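You operate a simulated robot arm through the tools that you are given. There is no shell and no other tool.

The job below is to be done with a simulated two-armed robot. You get a single attempt, and the scene is never put back.

Task
Mix the red vial on slow till its colour is even.
Fine: in the mixer; switch it off before you put the vial back in its own well; leave the other vials unmixed. Where these are worked on the way, their far stop is far enough and under half their travel is too little: switch of the vial mixer.

The check looks at the end state, three seconds after you hand in, the way a careful person would. Anything else that was tipped, shoved, dropped, spilled or broken makes it a failure.

Robot
Two 7-joint arms with fingered hands on one trunk that stands fixed in place. Base frame: the origin is at the foot of the trunk, x ahead of it, y to its left, z up. Lengths are in cm, angles in degrees, forces in N, time in s.
The left shoulder is at [6, 12.6, 118], the right one opposite. With the tool pointing down near the work surface each hand reaches from about 10 to 70 cm from the base axis, measured 20 degrees to its own side. Payload 2.5 kg a hand.
The TCP of each hand is the grasp point between the finger pads, 3 cm short of the fingertips. In the tool frame z runs along the fingers and y along their closing line. The gripper opens to 10.4 cm; its body begins 3.5 cm behind the TCP. The gripper is a hand of 5 fingers: y runs from the thumb to the fingers, the wrist lies at [-1.5, -10.4, -17.8] in the tool frame, and closing takes about 1.5 s.
Orientation is that of the tool frame in the base frame, as [roll, pitch, yaw] about the fixed x, y, z axes, in that order (R = Rz(yaw) Ry(pitch) Rx(roll)). With the fingers straight down and the wrist toward the robot, the tool's x, y and z point along [0, 1, 0], [1, 0, 0] and [0, 0, -1] of the base frame.

Tools
- The arms move only by the tool servo_tool. It takes "left_deltas", "right_deltas" or both (then of equal length, played together; a hand with none holds still); each is a list of rows, each a list of 3 entries, a list of its own where there are three numbers: the shift along the tool's x, y, z in mm, then the turn, a rotation vector about the tool's x, y, z in degrees, then the gripper command, from -1 (shut) to 1 (fully open), values between in proportion. In form: [[[tx, ty, tz], [wx, wy, wz], jaw], ...]. A call has 1 to 20 rows; each row shifts and turns the commanded pose from where the row before left it, along the tool's axes as they then stand. Rows are played at 5 a second. More than 5 cm and 8.6 degrees between two rows, or a gripper value outside its range, and nothing of the call is played. A pose out of reach is approached as far as the arm can. The call stops where the force on the tool passes 40 N (or 10 N more than at its start, if that is more) or the arm is blocked; 0.2 s more then pass. The fingers move at their own pace (about 15.3 cm/s each) and stop on an object; they squeeze with about 27 N. The grip force told is the motor's: it shows also when the fingers shut on nothing. Time passes only in rows, and 0.2 s behind the last, so rows that do not move let the fingers close. The reply holds the time, the measured pose of the TCP, the force on the tool along the base axes, the opening and the grip force, in the units named above and with some noise, with the torque about the TCP (base axes, N m) and any sound that the robot's microphone picked up, and new pictures: "show" is both (left out), scene, wrist or none (wrist: the cameras of the hands that moved).
- Cameras (640 x 400 px; columns grow to the right, rows downward): "scene" is now at [12.79, -0.49, 138.72]; the picture's right is [-0.07, -1.00, 0.00], its down [-0.58, 0.04, -0.81] and it looks along [0.81, -0.06, -0.58] (base axes); focal length 267 px, centre (320, 200). "left" rides on the left gripper at [-8, -7.8, -14.1] in its tool frame; the picture's right is [-0.78, -0.30, 0.56], its down [0.53, -0.78, 0.33] and it looks along [0.33, 0.56, 0.76] (tool axes); focal length 247 px, centre (320, 200). "right" rides on the right gripper at [8, -7.8, -14.1] in its tool frame; the picture's right is [-0.78, 0.30, -0.56], its down [-0.53, -0.78, 0.33] and it looks along [-0.33, 0.56, 0.76] (tool axes); focal length 247 px, centre (320, 200). There is no depth. A picture from a camera that has moved, and an enlarged one, comes with that camera's place and axes in the base frame and with its lens.
- slide_trunk(by): slides the trunk up (or, below 0, down) by that many cm; the arms and the scene camera ride with it, the base frame stays. It gives what a move gives, with no picture.
- grasp_type(shape, hand): the hand has 5 fingers and takes this shape, open, in about a second: jaw (thumb against the fingers, like two jaws); tri (thumb and two fingers); tip (a fingertip pinch); poke (one finger out to press); point (the index stretched); flat (the hand flat); cup (the hand cupped); fist (a fist). The gripper value then closes the fingers along that shape, each until it touches; the sizes above hold for jaw. It gives what a move gives, with no picture.
- head_to(pan, tilt): turns the head with the scene camera to pan (to the left, within 86 degrees either way) and tilt (down, from -29 to 69), counted from straight ahead of the robot. It gives what a move gives, and a new picture of the scene camera.
- enlarge(camera, box): a new picture of the part [left, top, right, bottom] of that camera's present view, enlarged. It takes no simulated time.
- close_job(): hands the job in; it is judged then, once.

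Nothing tells you positions but the pictures and the camera data. Unless the task says otherwise, let go and move clear before handing in.

The tools are called after "Call:" as name(argument=value, ...) on one line, values as JSON. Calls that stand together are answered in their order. servo_tool: Moves the arms, as the interface text tells. Its arguments: {"type":"object","properties":{"left_deltas":{"type":"array"},"right_deltas":{"type":"array"},"show":{"type":"string","enum":["both","scene","wrist","none"]}},"required":[]} The other tools are called the same way: slide_trunk (by) moves the trunk up or down; grasp_type (shape, hand) gives the hand a shape; head_to (pan, tilt) turns the head that bears the scene camera; enlarge (camera, box) takes an enlarged picture of a part of a camera's view; close_job () hands the job in.

At the start:

```text
clock: 0.0
left_eef_pos: [48.33, 22.07, 121.12]
left_tool_rot: [-180.0, 0.1, 90.0]
left_force: [-0.6, 0.7, 0.0]
left_torque: [-0.02, 0.02, 0.01]
left_finger_gap: 10.38
left_grip_force: 0.1
left_shape: jaw
right_eef_pos: [46.88, -18.43, 121.09]
right_tool_rot: [180.0, 0.0, 90.1]
right_force: [0.8, -0.2, 1.0]
right_torque: [-0.02, -0.03, 0.01]
right_finger_gap: 10.36
right_grip_force: 0.0
right_shape: jaw
trunk travel left (down, up): [-57.5, 36.5]
head pan, tilt (commanded): [-3.9, 35.6]
```

scene: 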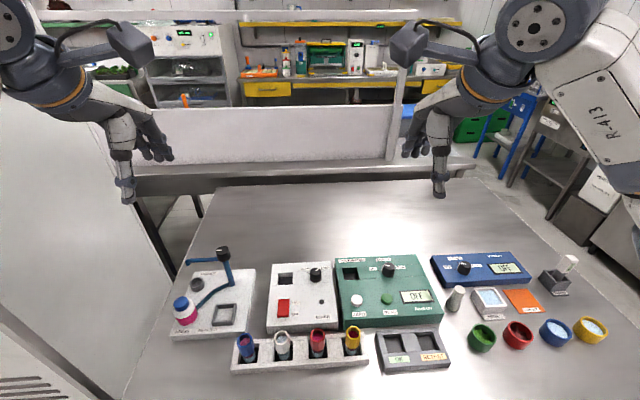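
right: 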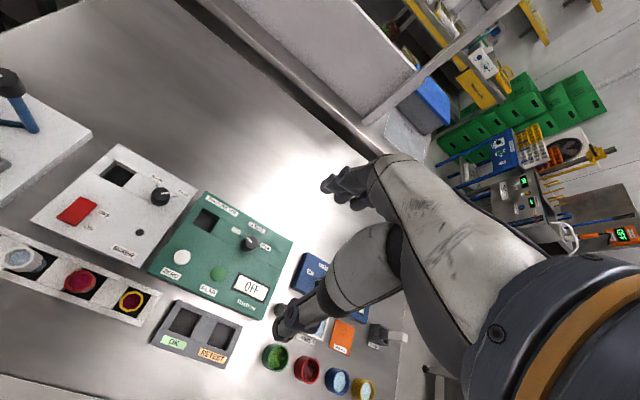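
left: 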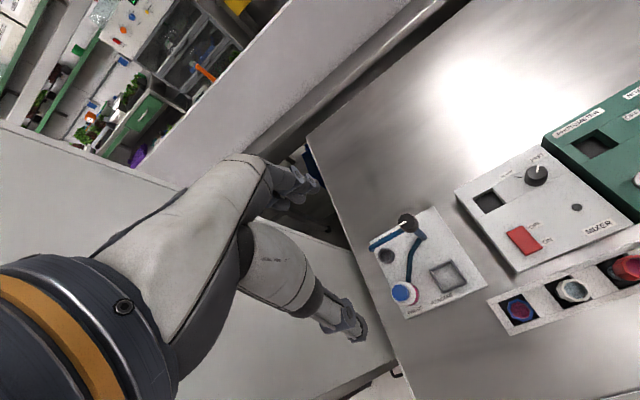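

I see a white mixer panel with a square well, a knob and a red switch, a green device next to it, and a rack of four vials (blue, white, red, yellow) in front. I'll look closer at the mixer, the vials and the labels first.

Call:
enlarge(camera="scene", box=[220, 240, 380, 380])

Call:
enlarge(camera="left", box=[440, 130, 640, 340])

Call:
enlarge(camera="right", box=[0, 130, 280, 380])

Call:
enlarge(camera="scene", box=[330, 240, 490, 380])

```text
2.86 times, centred on (300, 310) of scene
camera zoom: at [12.79, -0.49, 138.72], right [-0.07, -1.0, 0.0], down [-0.58, 0.04, -0.81], along [0.81, -0.06, -0.58], focal length 762 px, centre (377, -114)
```

zoom: 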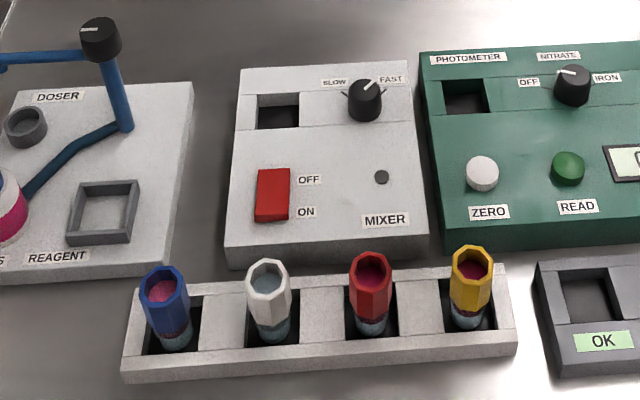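

```text
1.90 times, centred on (540, 235) of left
camera zoom: at [40.66, 13.92, 135.25], right [-0.3, -0.78, -0.56], down [-0.78, 0.53, -0.33], along [0.56, 0.33, -0.76], focal length 470 px, centre (-99, 133)
```

zoom: 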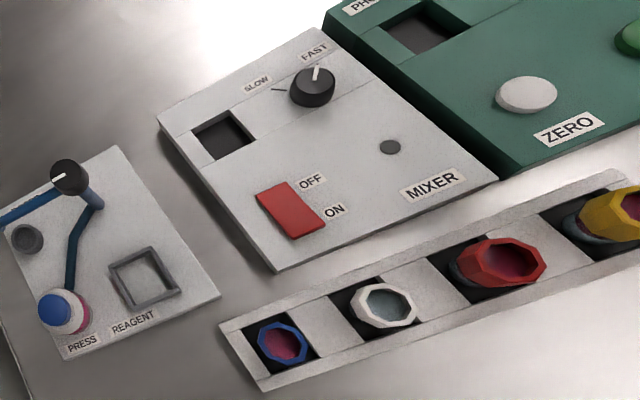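

```text
1.60 times, centred on (140, 255) of right
camera zoom: at [39.09, -10.46, 135.17], right [0.3, -0.78, 0.56], down [-0.78, -0.53, -0.33], along [0.56, -0.33, -0.76], focal length 395 px, centre (608, 112)
```

zoom: 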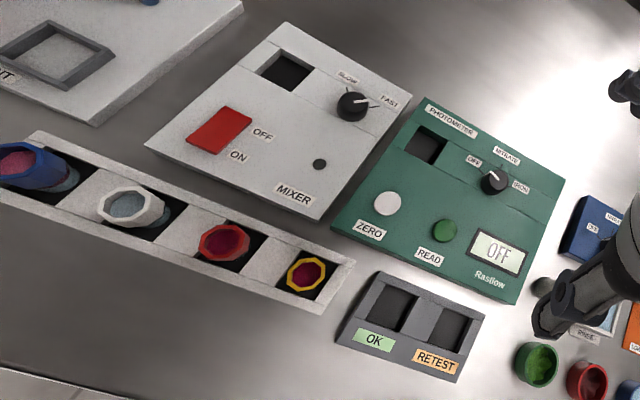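

```text
2.86 times, centred on (410, 310) of scene
camera zoom: at [12.79, -0.49, 138.72], right [-0.07, -1.0, 0.0], down [-0.58, 0.04, -0.81], along [0.81, -0.06, -0.58], focal length 762 px, centre (63, -114)
```

zoom: 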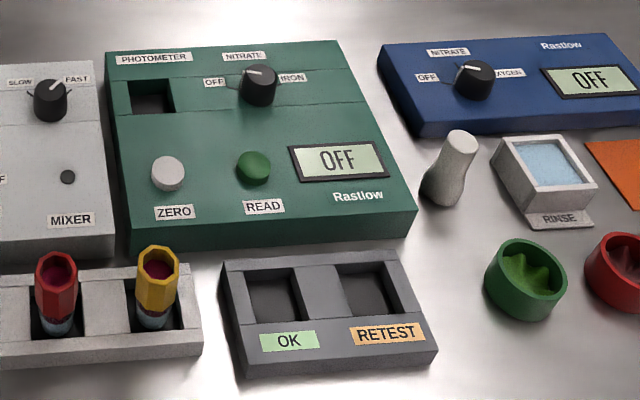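

The mixer has a SLOW/FAST knob (seems to point to FAST), a red OFF/ON switch and a well; the red vial stands third in the rack. I'll tilt the head down for a better view.

Call:
head_to(pan=0, tilt=55)

```text
clock: 0.8
left_eef_pos: [48.39, 21.99, 121.1]
left_tool_rot: [-180.0, 0.0, 90.0]
left_force: [0.5, 0.0, 0.7]
left_torque: [0.01, -0.01, 0.02]
left_finger_gap: 10.38
left_grip_force: 0.2
left_shape: jaw
right_eef_pos: [46.88, -18.4, 121.08]
right_tool_rot: [-180.0, 0.0, 90.0]
right_force: [-0.3, -0.3, -0.3]
right_torque: [-0.02, 0.01, -0.02]
right_finger_gap: 10.36
right_grip_force: 0.1
right_shape: jaw
trunk travel left (down, up): [-57.5, 36.5]
head pan, tilt (commanded): [0.0, 55.0]
camera scene: at [11.26, 0.11, 135.99], right [0.0, -1.0, 0.0], down [-0.82, 0.0, -0.57], along [0.57, 0.0, -0.82], focal length 267 px, centre (320, 200)
```

scene: 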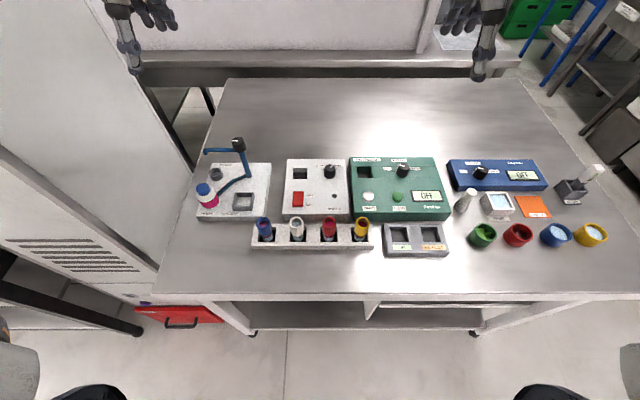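

Call:
enlarge(camera="scene", box=[240, 145, 400, 255])

Call:
enlarge(camera="scene", box=[275, 150, 355, 200])

Call:
enlarge(camera="scene", box=[280, 195, 380, 260])

```text
3.64 times, centred on (320, 200) of scene
camera zoom: at [11.26, 0.11, 135.99], right [0.0, -1.0, 0.0], down [-0.82, 0.0, -0.57], along [0.57, 0.0, -0.82], focal length 970 px, centre (320, 200)
```

zoom: 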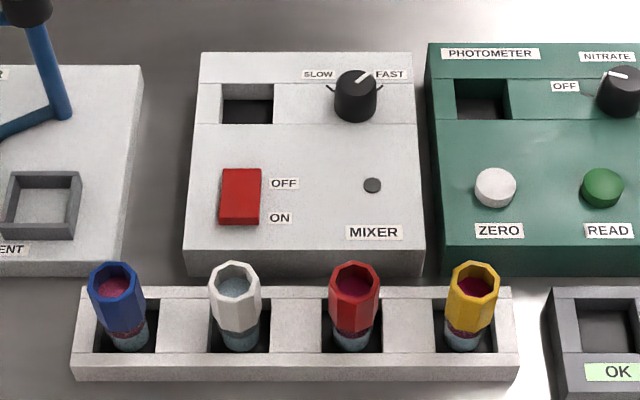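

```text
8.00 times, centred on (315, 175) of scene
camera zoom: at [11.26, 0.11, 135.99], right [0.0, -1.0, 0.0], down [-0.82, 0.0, -0.57], along [0.57, 0.0, -0.82], focal length 2134 px, centre (360, 400)
```

zoom: 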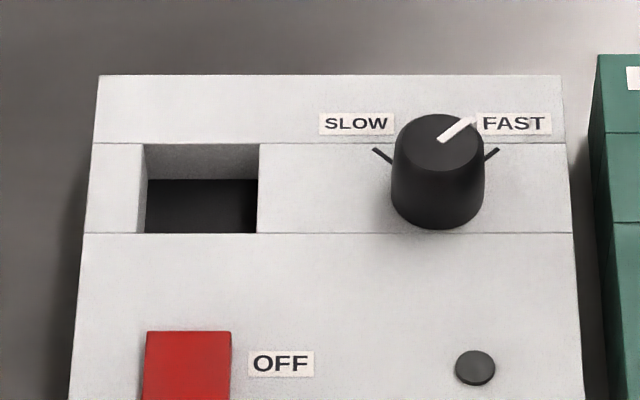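

```text
6.15 times, centred on (330, 228) of scene
camera zoom: at [11.26, 0.11, 135.99], right [0.0, -1.0, 0.0], down [-0.82, 0.0, -0.57], along [0.57, 0.0, -0.82], focal length 1642 px, centre (258, 31)
```

zoom: 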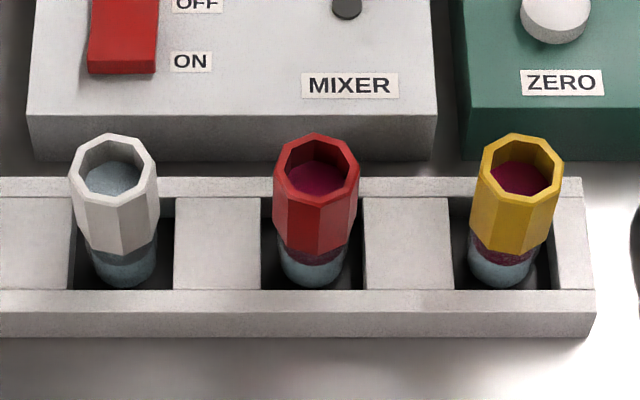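

The vials are open with purple liquid layered over clear liquid, so the red vial has to stay upright. I'll look at the hand and finger shapes in the wrist cameras, then bring the right hand closer for measuring.

Call:
enlarge(camera="right", box=[240, 120, 480, 360])

Call:
head_to(pan=-20, tilt=25)

Call:
enlarge(camera="scene", box=[240, 0, 480, 220])

```text
1.67 times, centred on (360, 240) of right
camera zoom: at [39.1, -10.45, 135.17], right [0.3, -0.78, 0.56], down [-0.78, -0.53, -0.33], along [0.56, -0.33, -0.76], focal length 412 px, centre (253, 133)
```

zoom: 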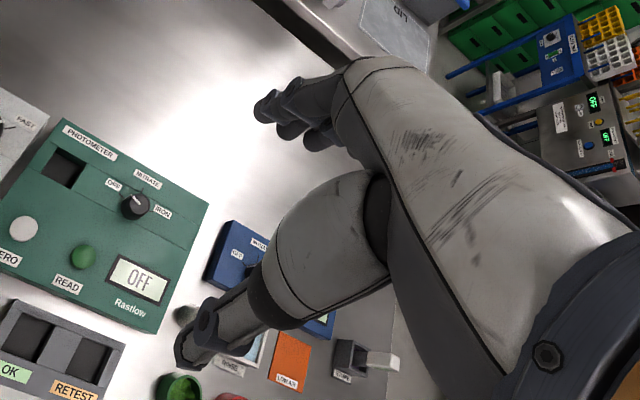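

```text
clock: 1.8
left_eef_pos: [48.27, 21.96, 121.01]
left_tool_rot: [-180.0, 0.0, 90.0]
left_force: [0.2, 0.2, -0.9]
left_torque: [-0.04, 0.0, 0.01]
left_finger_gap: 10.39
left_grip_force: 0.1
left_shape: jaw
right_eef_pos: [46.79, -18.41, 121.19]
right_tool_rot: [-179.9, 0.0, 90.1]
right_force: [-0.5, 0.8, 0.8]
right_torque: [0.0, 0.02, 0.0]
right_finger_gap: 10.39
right_grip_force: 0.0
right_shape: jaw
trunk travel left (down, up): [-57.5, 36.5]
head pan, tilt (commanded): [-20.0, 25.0]
camera scene: at [12.7, -3.04, 140.37], right [-0.34, -0.94, 0.0], down [-0.4, 0.14, -0.91], along [0.85, -0.31, -0.42], focal length 267 px, centre (320, 200)
```

scene: 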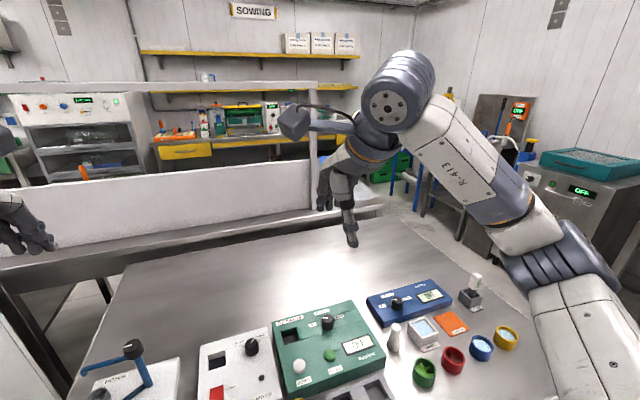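

```text
1.82 times, centred on (360, 110) of scene
camera zoom: at [12.7, -3.04, 140.37], right [-0.34, -0.94, 0.0], down [-0.4, 0.14, -0.91], along [0.85, -0.31, -0.42], focal length 485 px, centre (247, 364)
```

zoom: 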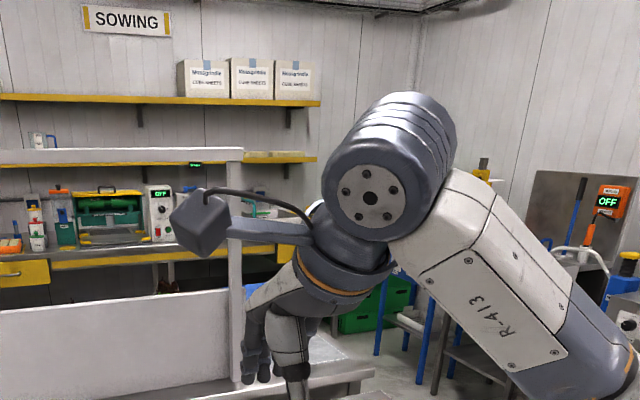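

The right hand's thumb is on the robot side and four fingers on the far side. I'll measure heights by viewing the scene from two trunk heights: first here at tilt 58, then with the trunk raised.

Call:
head_to(pan=0, tilt=55)

Call:
enlarge(camera="scene", box=[280, 155, 360, 205])

Call:
enlarge(camera="scene", box=[280, 205, 376, 265])

Call:
slide_trunk(by=25)

Call:
enlarge(camera="scene", box=[260, 180, 380, 280])

```text
clock: 2.7
left_eef_pos: [48.32, 21.92, 121.13]
left_tool_rot: [179.9, 0.0, 90.0]
left_force: [-0.3, -0.6, -0.7]
left_torque: [0.01, 0.01, -0.01]
left_finger_gap: 10.38
left_grip_force: 0.1
left_shape: jaw
right_eef_pos: [46.84, -18.3, 121.02]
right_tool_rot: [180.0, -0.1, 90.0]
right_force: [-0.1, -0.4, -0.3]
right_torque: [-0.01, 0.04, 0.02]
right_finger_gap: 10.37
right_grip_force: 0.0
right_shape: jaw
trunk travel left (down, up): [-57.5, 36.5]
head pan, tilt (commanded): [0.0, 55.0]
camera scene: at [11.26, 0.11, 135.99], right [0.0, -1.0, 0.0], down [-0.82, 0.0, -0.57], along [0.57, 0.0, -0.82], focal length 267 px, centre (320, 200)
```

scene: 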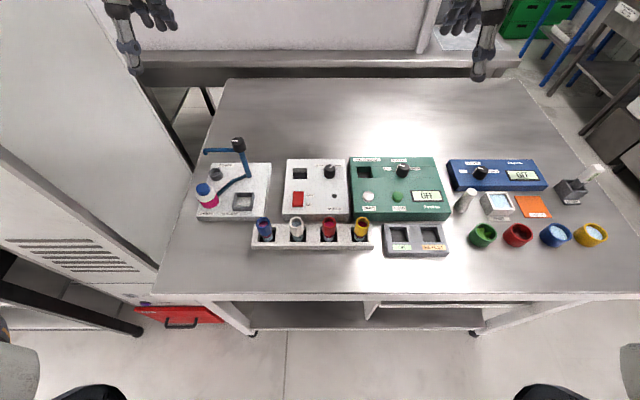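

```text
8.00 times, centred on (320, 180) of scene
camera zoom: at [11.26, 0.11, 135.99], right [0.0, -1.0, 0.0], down [-0.82, 0.0, -0.57], along [0.57, 0.0, -0.82], focal length 2134 px, centre (320, 360)
```

zoom: 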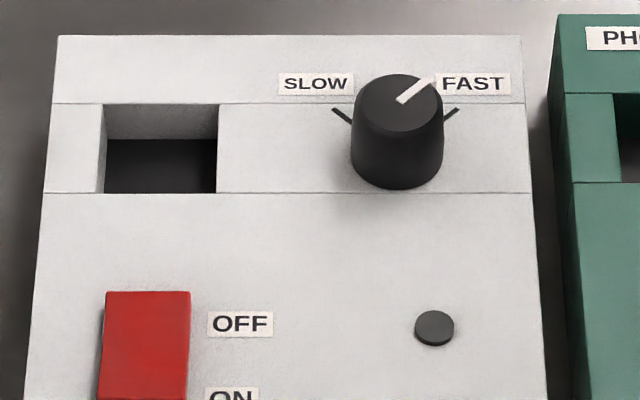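

```text
6.67 times, centred on (328, 235) of scene
camera zoom: at [11.26, 0.11, 135.99], right [0.0, -1.0, 0.0], down [-0.82, 0.0, -0.57], along [0.57, 0.0, -0.82], focal length 1778 px, centre (267, -33)
```

zoom: 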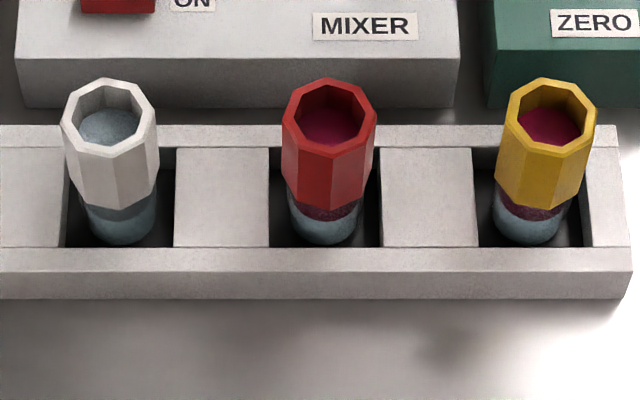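

```text
clock: 5.3
left_eef_pos: [48.29, 21.94, 146.08]
left_tool_rot: [-180.0, 0.0, 90.0]
left_force: [-0.5, -0.2, -0.8]
left_torque: [-0.01, 0.0, 0.04]
left_finger_gap: 10.37
left_grip_force: 0.0
left_shape: jaw
right_eef_pos: [46.77, -18.31, 146.14]
right_tool_rot: [-179.9, 0.0, 89.9]
right_force: [0.0, 0.1, -0.3]
right_torque: [0.01, -0.02, -0.02]
right_finger_gap: 10.38
right_grip_force: 0.1
right_shape: jaw
trunk travel left (down, up): [-82.5, 11.5]
head pan, tilt (commanded): [0.0, 55.0]
```

```text
4.00 times, centred on (320, 230) of scene
camera zoom: at [11.26, 0.11, 160.98], right [0.0, -1.0, 0.0], down [-0.82, 0.0, -0.57], along [0.57, 0.0, -0.82], focal length 1067 px, centre (320, 80)
```

zoom: 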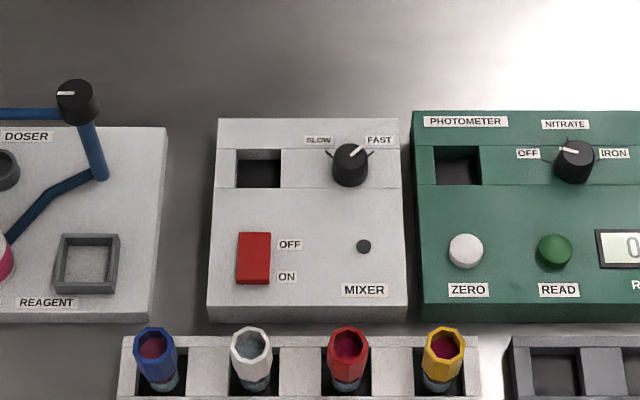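

With the trunk raised 25 cm I get a second viewpoint; I'll take finer enlargements from here.

Call:
enlarge(camera="scene", box=[288, 205, 352, 245])

Call:
enlarge(camera="scene", box=[288, 232, 368, 282])

```text
10.00 times, centred on (320, 225) of scene
camera zoom: at [11.26, 0.11, 160.98], right [0.0, -1.0, 0.0], down [-0.82, 0.0, -0.57], along [0.57, 0.0, -0.82], focal length 2668 px, centre (320, -50)
```

zoom: 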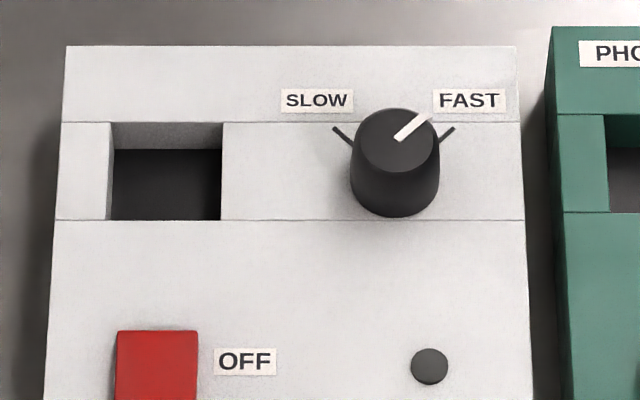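

```text
8.00 times, centred on (328, 257) of scene
camera zoom: at [11.26, 0.11, 160.98], right [0.0, -1.0, 0.0], down [-0.82, 0.0, -0.57], along [0.57, 0.0, -0.82], focal length 2134 px, centre (256, -256)
```

zoom: 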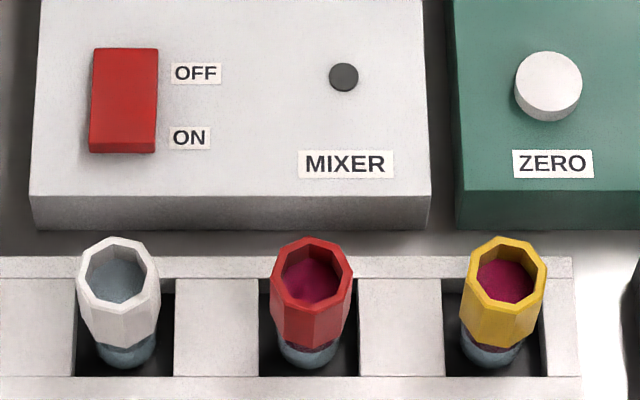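

From the two viewpoints I get: table z≈80, mixer top ≈83.2, mixer well centre ≈(56.7, 5.3), knob top ≈(56.4, −2.5, 85.6), red vial rim ≈(39.6, −1.9, 87.4). I'll lower the trunk back and study the right hand's fingers.

Call:
slide_trunk(by=-25)

Call:
head_to(pan=-25, tilt=30)

Call:
enlarge(camera="scene", box=[240, 80, 400, 220])

```text
clock: 7.9
left_eef_pos: [48.39, 21.89, 121.07]
left_tool_rot: [180.0, 0.0, 90.0]
left_force: [0.2, 0.0, 0.2]
left_torque: [-0.02, -0.04, -0.01]
left_finger_gap: 10.37
left_grip_force: 0.0
left_shape: jaw
right_eef_pos: [46.78, -18.34, 121.21]
right_tool_rot: [179.9, 0.0, 90.0]
right_force: [0.1, 0.2, 0.1]
right_torque: [0.01, -0.02, 0.06]
right_finger_gap: 10.35
right_grip_force: 0.1
right_shape: jaw
trunk travel left (down, up): [-57.5, 36.5]
head pan, tilt (commanded): [0.0, 55.0]
```

```text
clock: 8.8
left_eef_pos: [48.37, 21.88, 121.16]
left_tool_rot: [-180.0, 0.1, 90.0]
left_force: [-0.4, -0.3, 0.6]
left_torque: [0.0, 0.01, -0.02]
left_finger_gap: 10.36
left_grip_force: 0.0
left_shape: jaw
right_eef_pos: [46.79, -18.49, 121.1]
right_tool_rot: [-180.0, 0.0, 90.1]
right_force: [-1.1, 0.5, 0.7]
right_torque: [0.03, 0.0, -0.02]
right_finger_gap: 10.38
right_grip_force: 0.2
right_shape: jaw
trunk travel left (down, up): [-57.5, 36.5]
head pan, tilt (commanded): [-25.0, 30.0]
camera scene: at [12.24, -3.7, 139.58], right [-0.42, -0.91, 0.0], down [-0.45, 0.21, -0.87], along [0.78, -0.37, -0.5], focal length 267 px, centre (320, 200)
```

scene: 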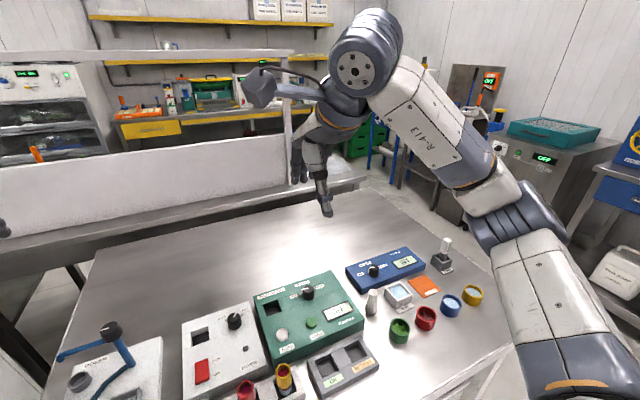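

```text
2.86 times, centred on (320, 150) of scene
camera zoom: at [12.24, -3.7, 139.58], right [-0.42, -0.91, 0.0], down [-0.45, 0.21, -0.87], along [0.78, -0.37, -0.5], focal length 762 px, centre (320, 343)
```

zoom: 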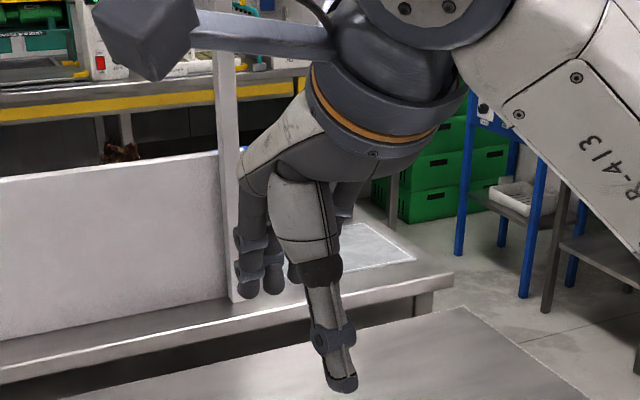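

The right hand's thumb faces the robot with the fingers beyond. I'll bring the right hand high above the red vial and check its alignment.

Call:
servo_tool(right_deltas=[[[20.6, -9, 22.5], [0, 0, 0], 0.3], [[20.6, -9, 22.5], [0, 0, 0], 0.3], [[20.6, -9, 22.5], [0, 0, 0], 0.3], [[20.6, -9, 22.5], [0, 0, 0], 0.3], [[20.6, -9, 22.5], [0, 0, 0], 0.3], [[20.6, -9, 22.5], [0, 0, 0], 0.3], [[20.6, -9, 22.5], [0, 0, 0], 0.3], [[20.6, -9, 22.5], [0, 0, 0], 0.3], [[0, 0, 0], [0, 0, 0], 0.3]], show="wrist")

Call:
head_to(pan=0, tilt=55)

Call:
enlarge(camera="right", box=[200, 100, 500, 400])

Call:
enlarge(camera="left", box=[480, 60, 640, 260])

```text
clock: 10.8
left_eef_pos: [48.41, 21.92, 121.05]
left_tool_rot: [-180.0, 0.1, 90.1]
left_force: [-0.6, -0.3, -0.8]
left_torque: [0.0, -0.05, 0.0]
left_finger_gap: 10.37
left_grip_force: 0.1
left_shape: jaw
right_eef_pos: [39.73, -1.87, 103.29]
right_tool_rot: [-180.0, 0.0, 90.1]
right_force: [0.5, 0.0, -0.2]
right_torque: [0.0, 0.0, -0.02]
right_finger_gap: 6.8
right_grip_force: 0.0
right_shape: jaw
trunk travel left (down, up): [-57.5, 36.5]
head pan, tilt (commanded): [-25.0, 30.0]
camera right: at [32.0, 5.99, 117.37], right [0.3, -0.78, 0.56], down [-0.78, -0.53, -0.33], along [0.56, -0.33, -0.76], focal length 247 px, centre (320, 200)
```

right: 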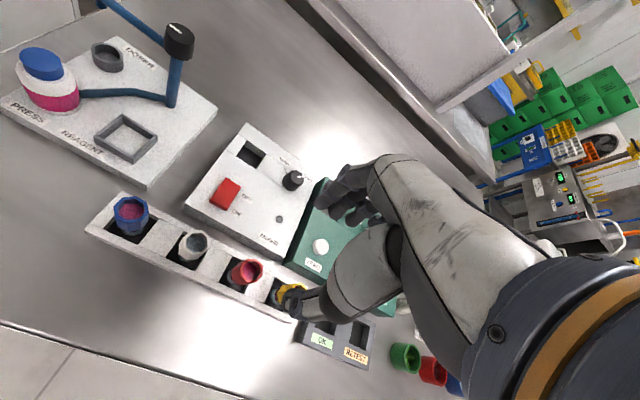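

```text
clock: 11.7
left_eef_pos: [48.44, 22.01, 121.0]
left_tool_rot: [180.0, 0.0, 90.0]
left_force: [0.0, -0.2, -0.1]
left_torque: [0.0, -0.01, 0.01]
left_finger_gap: 10.37
left_grip_force: 0.1
left_shape: jaw
right_eef_pos: [39.82, -2.06, 103.38]
right_tool_rot: [180.0, 0.0, 90.0]
right_force: [-1.0, -0.5, 0.0]
right_torque: [-0.02, -0.03, 0.01]
right_finger_gap: 6.77
right_grip_force: 0.0
right_shape: jaw
trunk travel left (down, up): [-57.5, 36.5]
head pan, tilt (commanded): [0.0, 55.0]
camera scene: at [11.26, 0.1, 135.99], right [0.0, -1.0, 0.0], down [-0.82, 0.0, -0.57], along [0.57, 0.0, -0.82], focal length 267 px, centre (320, 200)
```

scene: 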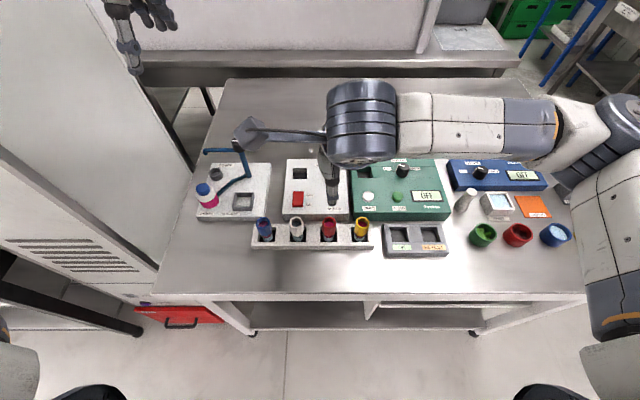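

```text
1.33 times, centred on (350, 250) of right
camera zoom: at [32.03, 5.98, 117.4], right [0.3, -0.78, 0.56], down [-0.78, -0.53, -0.33], along [0.56, -0.33, -0.76], focal length 329 px, centre (280, 133)
```

zoom: 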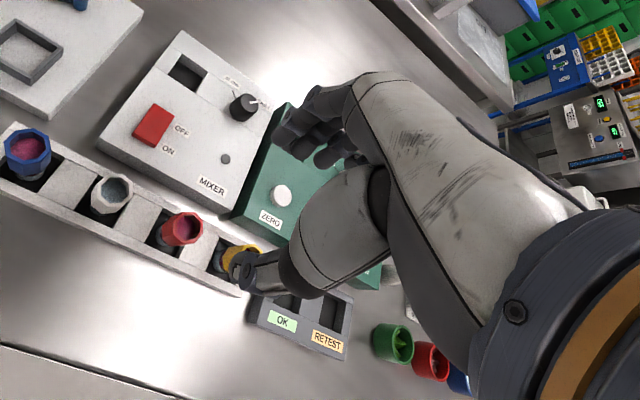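

```text
2.00 times, centred on (560, 160) of left
camera zoom: at [40.66, 13.92, 135.25], right [-0.3, -0.78, -0.56], down [-0.78, 0.53, -0.33], along [0.56, 0.33, -0.76], focal length 494 px, centre (-160, 280)
```

zoom: 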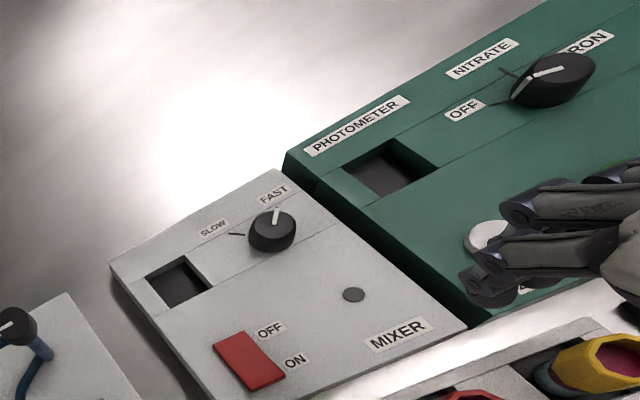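

The right hand hangs above the vial; its fingers and thumb are visible from the left wrist camera too. Before grasping, I'll check what the "poke" shape looks like on the left hand, since it may work the switch.

Call:
grasp_type(shape="poke", hand="left")

Call:
enlarge(camera="left", box=[160, 100, 460, 400])

Call:
head_to(pan=25, tilt=25)

Call:
enlarge(camera="scene", box=[220, 80, 420, 230])

```text
clock: 12.6
left_eef_pos: [48.25, 22.02, 121.08]
left_tool_rot: [-180.0, 0.0, 90.1]
left_force: [0.0, 0.3, 0.5]
left_torque: [0.04, 0.01, -0.03]
left_finger_gap: 0.02
left_grip_force: 0.1
left_shape: poke
right_eef_pos: [39.86, -1.94, 103.38]
right_tool_rot: [179.9, 0.0, 90.0]
right_force: [0.3, -0.4, -1.0]
right_torque: [-0.02, -0.02, 0.0]
right_finger_gap: 6.78
right_grip_force: 0.0
right_shape: jaw
trunk travel left (down, up): [-57.5, 36.5]
head pan, tilt (commanded): [0.0, 55.0]
```

```text
1.33 times, centred on (310, 250) of left
camera zoom: at [40.66, 13.92, 135.25], right [-0.3, -0.78, -0.56], down [-0.78, 0.53, -0.33], along [0.56, 0.33, -0.76], focal length 329 px, centre (333, 133)
```

zoom: 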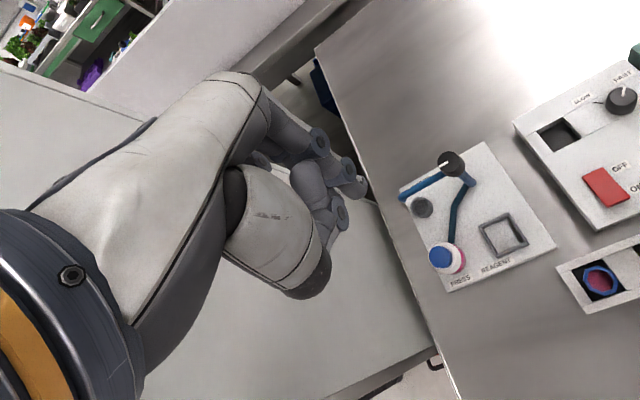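

```text
clock: 13.5
left_eef_pos: [48.33, 22.01, 121.07]
left_tool_rot: [-180.0, 0.0, 90.1]
left_force: [0.2, 0.6, 0.5]
left_torque: [0.0, -0.03, 0.0]
left_finger_gap: 0.01
left_grip_force: 0.1
left_shape: poke
right_eef_pos: [39.78, -1.93, 103.46]
right_tool_rot: [180.0, 0.0, 90.0]
right_force: [0.7, -0.1, -0.6]
right_torque: [-0.01, 0.02, 0.01]
right_finger_gap: 6.8
right_grip_force: 0.1
right_shape: jaw
trunk travel left (down, up): [-57.5, 36.5]
head pan, tilt (commanded): [25.0, 25.0]
camera scene: at [12.39, 4.0, 140.37], right [0.42, -0.91, 0.0], down [-0.38, -0.18, -0.91], along [0.82, 0.38, -0.42], focal length 267 px, centre (320, 200)
```

scene: 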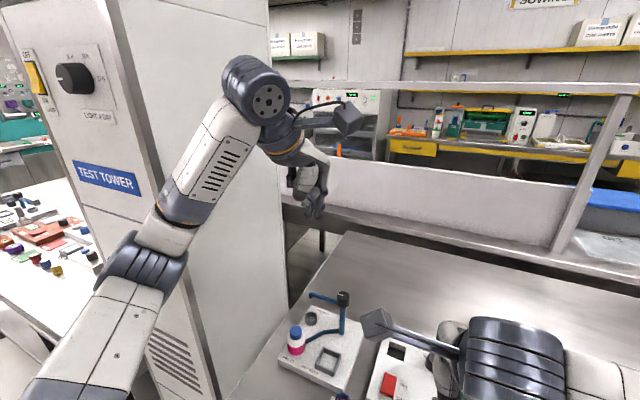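

```text
2.67 times, centred on (320, 155) of scene
camera zoom: at [12.39, 4.0, 140.37], right [0.42, -0.91, 0.0], down [-0.38, -0.18, -0.91], along [0.82, 0.38, -0.42], focal length 711 px, centre (320, 320)
```

zoom: 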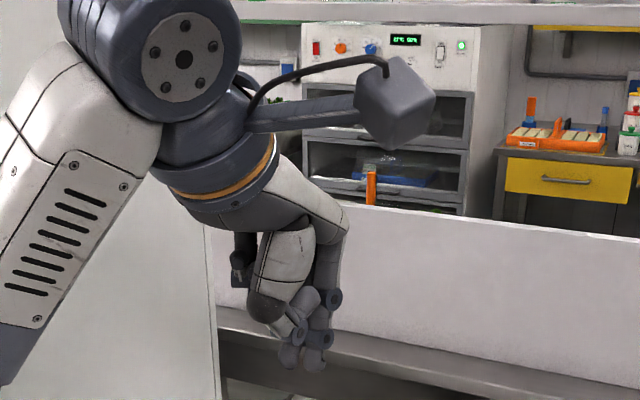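

The left hand in "poke" has the finger cluster pointing down. I'll look closer to see which finger sticks out.

Call:
enlarge(camera="scene", box=[280, 140, 350, 230])

Call:
grasp_type(shape="point", hand="left")

Call:
enlarge(camera="scene", box=[280, 140, 350, 230])

Call:
enlarge(camera="left", box=[160, 100, 460, 400])

```text
4.44 times, centred on (315, 185) of scene
camera zoom: at [12.39, 4.0, 140.37], right [0.42, -0.91, 0.0], down [-0.38, -0.18, -0.91], along [0.82, 0.38, -0.42], focal length 1186 px, centre (342, 267)
```

zoom: 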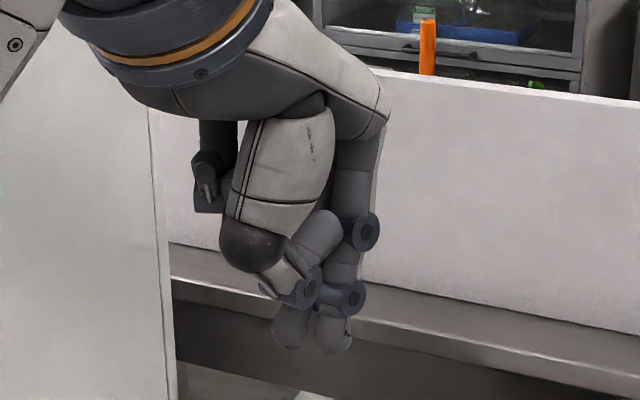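

```text
clock: 14.4
left_eef_pos: [48.4, 22.07, 121.19]
left_tool_rot: [179.9, 0.0, 90.0]
left_force: [0.1, -0.3, -0.6]
left_torque: [-0.03, 0.03, 0.0]
left_finger_gap: 0.01
left_grip_force: 0.0
left_shape: point
right_eef_pos: [39.73, -1.93, 103.32]
right_tool_rot: [180.0, 0.0, 90.0]
right_force: [-0.5, 0.4, -0.6]
right_torque: [0.02, 0.02, -0.03]
right_finger_gap: 6.79
right_grip_force: 0.1
right_shape: jaw
trunk travel left (down, up): [-57.5, 36.5]
head pan, tilt (commanded): [25.0, 25.0]
```

```text
4.44 times, centred on (315, 185) of scene
camera zoom: at [12.39, 4.0, 140.38], right [0.42, -0.91, 0.0], down [-0.38, -0.18, -0.91], along [0.82, 0.38, -0.42], focal length 1186 px, centre (342, 267)
```

zoom: 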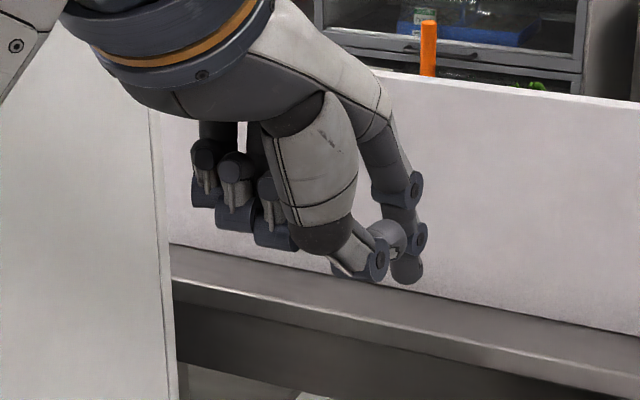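

```text
1.33 times, centred on (310, 250) of left
camera zoom: at [40.66, 13.92, 135.25], right [-0.3, -0.78, -0.56], down [-0.78, 0.53, -0.33], along [0.56, 0.33, -0.76], focal length 329 px, centre (333, 133)
```

zoom: 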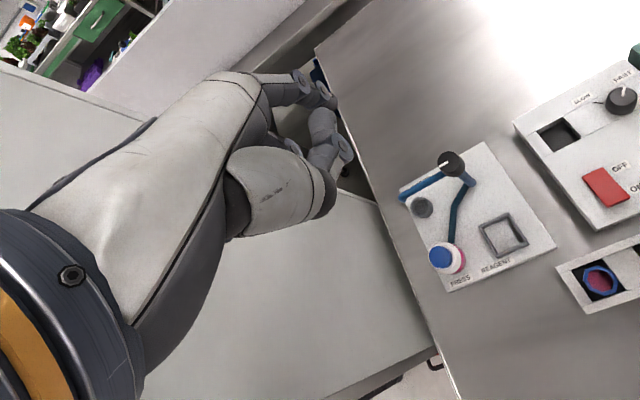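

"Point" folds three fingers and reaches forward; "poke" reaches straight down. I'll go back to poke and inspect its tip closely.

Call:
grasp_type(shape="poke", hand="left")

Call:
enlarge(camera="left", box=[240, 140, 360, 260])

Call:
enlarge(camera="scene", box=[290, 160, 340, 220])

```text
clock: 15.3
left_eef_pos: [48.34, 22.07, 121.2]
left_tool_rot: [179.9, 0.0, 90.0]
left_force: [-0.4, 0.1, 0.0]
left_torque: [-0.01, -0.01, -0.02]
left_finger_gap: 0.0
left_grip_force: 0.0
left_shape: poke
right_eef_pos: [39.69, -1.93, 103.31]
right_tool_rot: [180.0, 0.1, 90.0]
right_force: [0.2, 0.4, -0.5]
right_torque: [0.01, -0.01, -0.05]
right_finger_gap: 6.79
right_grip_force: 0.1
right_shape: jaw
trunk travel left (down, up): [-57.5, 36.5]
head pan, tilt (commanded): [25.0, 25.0]
```

```text
3.33 times, centred on (300, 200) of left
camera zoom: at [40.66, 13.92, 135.25], right [-0.3, -0.78, -0.56], down [-0.78, 0.53, -0.33], along [0.56, 0.33, -0.76], focal length 823 px, centre (387, 200)
```

zoom: 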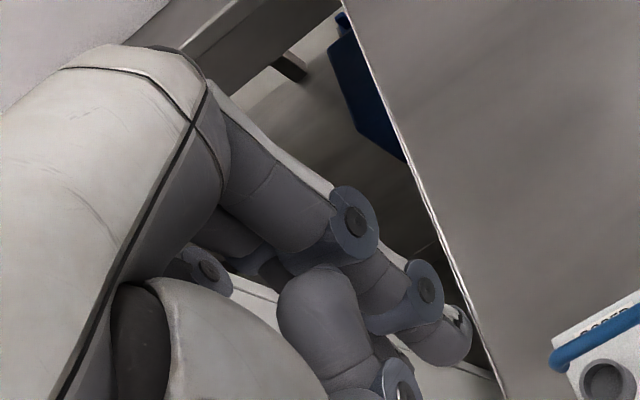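

```text
6.67 times, centred on (315, 190) of scene
camera zoom: at [12.39, 4.0, 140.38], right [0.42, -0.91, 0.0], down [-0.38, -0.18, -0.91], along [0.82, 0.38, -0.42], focal length 1778 px, centre (353, 267)
```

zoom: 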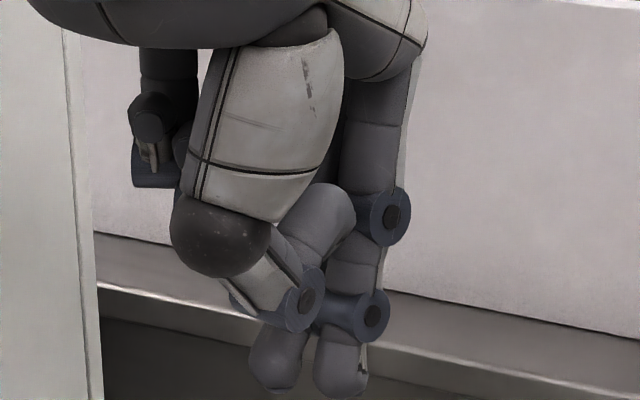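

Poke puts the index and thumb tips together, about 3 cm below the TCP – usable for the rocker at ≈(48.3, 5.4). Now I'll look at the "tri" and "tip" shapes on the right hand for the knob and vial.

Call:
grasp_type(shape="tri", hand="right")

Call:
enlarge(camera="left", box=[520, 80, 640, 240])

Call:
enlarge(camera="right", box=[240, 120, 400, 320])

Call:
grasp_type(shape="tip", hand="right")

Call:
enlarge(camera="left", box=[520, 80, 640, 240])

Call:
enlarge(camera="right", box=[240, 120, 400, 320])

```text
clock: 16.2
left_eef_pos: [48.39, 21.98, 121.04]
left_tool_rot: [-180.0, -0.1, 90.1]
left_force: [-0.1, -0.3, 0.3]
left_torque: [0.0, 0.01, 0.0]
left_finger_gap: 0.0
left_grip_force: 0.0
left_shape: poke
right_eef_pos: [39.92, -1.88, 103.37]
right_tool_rot: [-179.9, -0.1, 90.0]
right_force: [-0.7, 0.1, -0.4]
right_torque: [0.03, 0.01, 0.02]
right_finger_gap: 10.39
right_grip_force: 0.1
right_shape: tri
trunk travel left (down, up): [-57.5, 36.5]
head pan, tilt (commanded): [25.0, 25.0]
```

```text
2.50 times, centred on (580, 160) of left
camera zoom: at [40.66, 13.92, 135.25], right [-0.3, -0.78, -0.56], down [-0.78, 0.53, -0.33], along [0.56, 0.33, -0.76], focal length 617 px, centre (-330, 300)
```

zoom: 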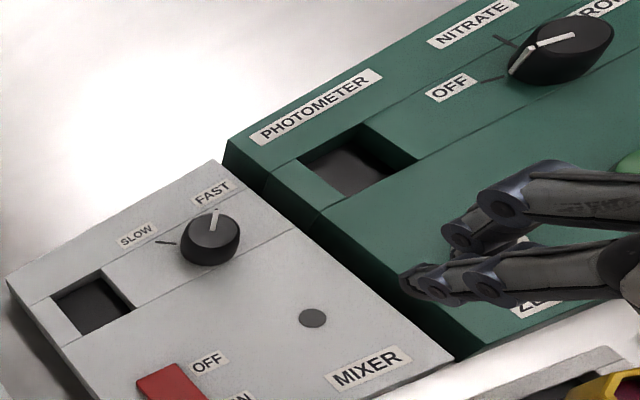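

```text
2.00 times, centred on (320, 220) of right
camera zoom: at [32.02, 5.98, 117.39], right [0.3, -0.78, 0.56], down [-0.78, -0.53, -0.33], along [0.56, -0.33, -0.76], focal length 494 px, centre (320, 160)
```

zoom: 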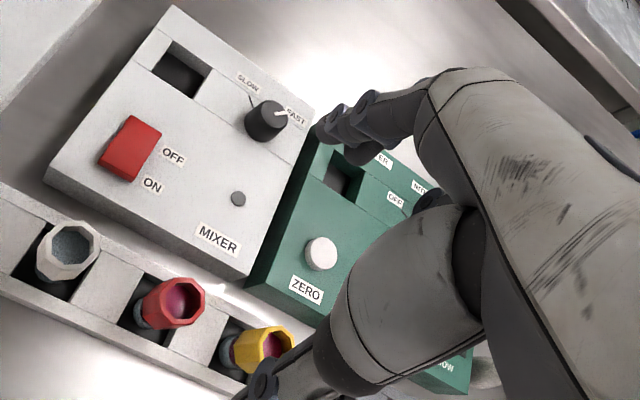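

```text
clock: 17.1
left_eef_pos: [48.34, 22.08, 121.22]
left_tool_rot: [-180.0, 0.1, 90.1]
left_force: [-0.8, 0.2, 0.6]
left_torque: [0.0, 0.01, 0.04]
left_finger_gap: 0.0
left_grip_force: 0.0
left_shape: poke
right_eef_pos: [39.79, -1.88, 103.36]
right_tool_rot: [-180.0, 0.0, 90.0]
right_force: [0.0, 0.2, -1.2]
right_torque: [-0.04, 0.0, -0.02]
right_finger_gap: 10.38
right_grip_force: 0.1
right_shape: tip
trunk travel left (down, up): [-57.5, 36.5]
head pan, tilt (commanded): [25.0, 25.0]
```

```text
2.50 times, centred on (580, 160) of left
camera zoom: at [40.66, 13.92, 135.25], right [-0.3, -0.78, -0.56], down [-0.78, 0.53, -0.33], along [0.56, 0.33, -0.76], focal length 617 px, centre (-330, 300)
```

zoom: 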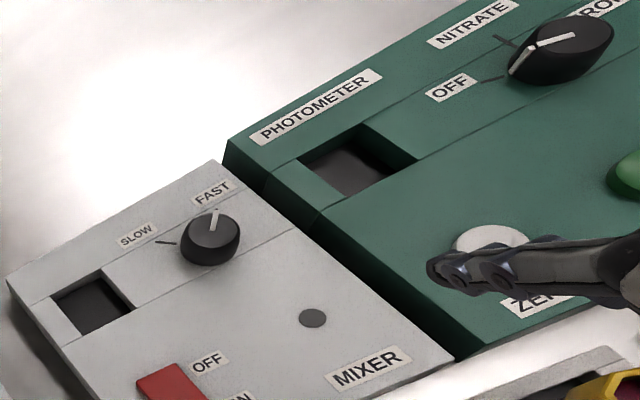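

```text
2.00 times, centred on (320, 220) of right
camera zoom: at [32.02, 5.98, 117.39], right [0.3, -0.78, 0.56], down [-0.78, -0.53, -0.33], along [0.56, -0.33, -0.76], focal length 494 px, centre (320, 160)
```

zoom: 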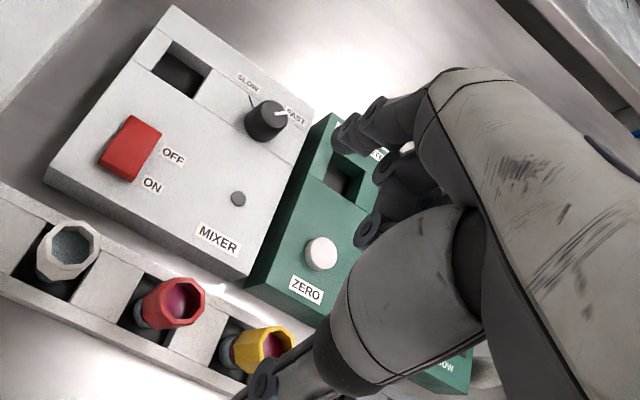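

"Tri" (thumb, index, middle) looks right for both knob and vial. First I'll take the knob: I turn the right hand to yaw ≈65 so there's room to twist, and hover above the knob.

Call:
grasp_type(shape="tri", hand="right")

Call:
servo_tool(right_deltas=[[[0, 0, 0], [0, 0, 8.33], 0.3], [[0, 0, 0], [0, 0, 8.33], 0.3], [[0, 0, 0], [0, 0, 8.34], 0.3], [[16.2, 38.2, 0], [0, 0, 0], 0.3], [[16.2, 38.2, 0], [0, 0, 0], 0.3], [[16.2, 38.2, 0], [0, 0, 0], 0.3], [[16.2, 38.2, 0], [0, 0, 0], 0.3], [[0, 0, 20], [0, 0, 0], 0.3], [[0, 0, 20], [0, 0, 0], 0.3], [[0, 0, 20], [0, 0, 0], 0.3], [[0, 0, 20], [0, 0, 0], 0.3], [[0, 0, 0], [0, 0, 0], 0.3]], show="wrist")

Call:
head_to(pan=0, tilt=50)

Call:
enlarge(camera="right", box=[200, 100, 440, 340])

Call:
enlarge(camera="left", box=[440, 60, 640, 260])

```text
clock: 18.0
left_eef_pos: [48.48, 22.03, 121.19]
left_tool_rot: [179.9, 0.0, 90.0]
left_force: [-0.2, 1.1, 0.5]
left_torque: [-0.01, -0.01, 0.02]
left_finger_gap: 0.02
left_grip_force: 0.0
left_shape: poke
right_eef_pos: [39.8, -1.94, 103.45]
right_tool_rot: [180.0, 0.0, 90.0]
right_force: [-1.0, 0.1, -0.4]
right_torque: [-0.02, -0.03, 0.02]
right_finger_gap: 10.4
right_grip_force: 0.1
right_shape: tri
trunk travel left (down, up): [-57.5, 36.5]
head pan, tilt (commanded): [25.0, 25.0]
```

```text
clock: 20.6
left_eef_pos: [48.36, 21.99, 121.09]
left_tool_rot: [180.0, 0.0, 90.0]
left_force: [-0.5, 0.8, -0.7]
left_torque: [-0.01, 0.02, -0.02]
left_finger_gap: 0.02
left_grip_force: 0.1
left_shape: poke
right_eef_pos: [56.16, -2.54, 95.12]
right_tool_rot: [180.0, 0.0, 65.0]
right_force: [-0.2, 0.3, 0.0]
right_torque: [0.03, 0.0, 0.01]
right_finger_gap: 6.78
right_grip_force: 0.0
right_shape: tri
trunk travel left (down, up): [-57.5, 36.5]
head pan, tilt (commanded): [25.0, 25.0]
camera right: at [52.51, 7.93, 109.18], right [-0.06, -0.83, 0.56], down [-0.93, -0.16, -0.33], along [0.36, -0.54, -0.76], focal length 247 px, centre (320, 200)
```

right: 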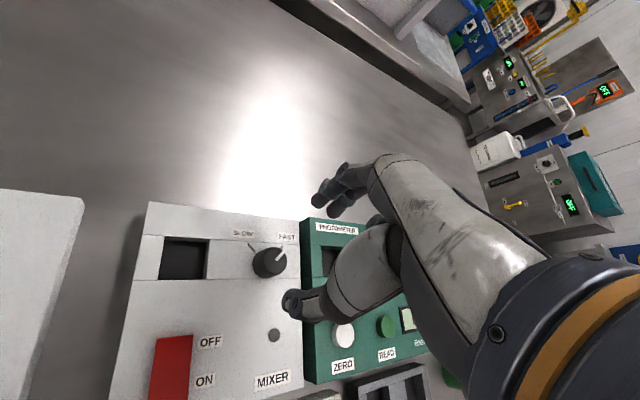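

```text
clock: 21.5
left_eef_pos: [48.42, 21.97, 121.02]
left_tool_rot: [179.9, 0.1, 90.0]
left_force: [-0.4, -0.4, 0.8]
left_torque: [-0.01, 0.0, -0.01]
left_finger_gap: 0.0
left_grip_force: 0.0
left_shape: poke
right_eef_pos: [56.3, -2.47, 95.1]
right_tool_rot: [-179.9, -0.1, 65.0]
right_force: [0.0, 0.6, 0.5]
right_torque: [-0.03, 0.02, 0.01]
right_finger_gap: 6.79
right_grip_force: 0.1
right_shape: tri
trunk travel left (down, up): [-57.5, 36.5]
head pan, tilt (commanded): [0.0, 50.0]
camera scene: at [11.75, 0.12, 136.64], right [0.0, -1.0, 0.0], down [-0.77, 0.0, -0.64], along [0.64, 0.0, -0.77], focal length 267 px, centre (320, 200)
```

scene: 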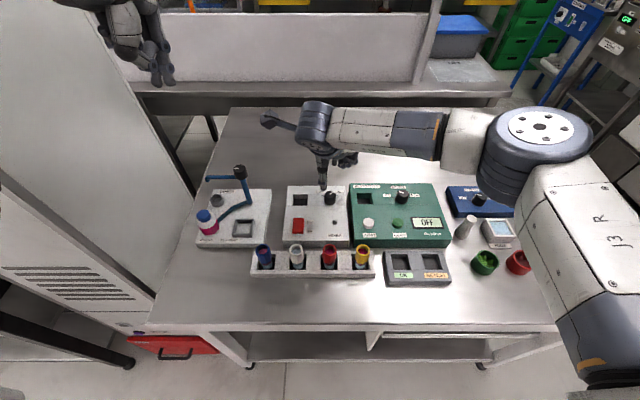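

```text
1.67 times, centred on (320, 220) of right
camera zoom: at [52.52, 7.92, 109.21], right [-0.06, -0.83, 0.56], down [-0.93, -0.16, -0.33], along [0.36, -0.54, -0.76], focal length 412 px, centre (320, 167)
```

zoom: 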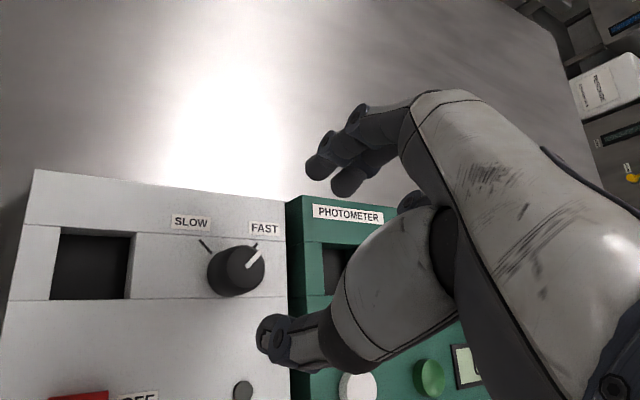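

```text
2.00 times, centred on (540, 160) of left
camera zoom: at [40.66, 13.92, 135.25], right [-0.3, -0.78, -0.56], down [-0.78, 0.53, -0.33], along [0.56, 0.33, -0.76], focal length 494 px, centre (-120, 280)
```

zoom: 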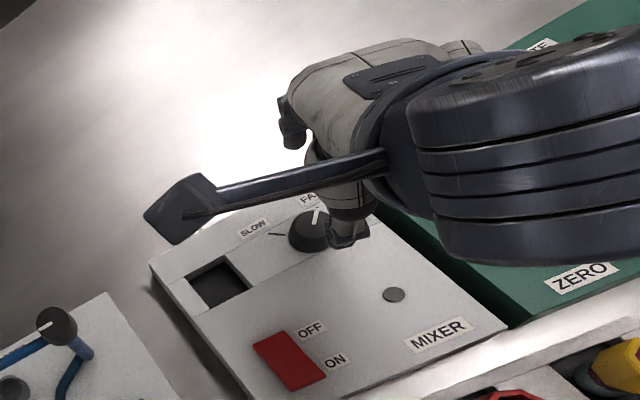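

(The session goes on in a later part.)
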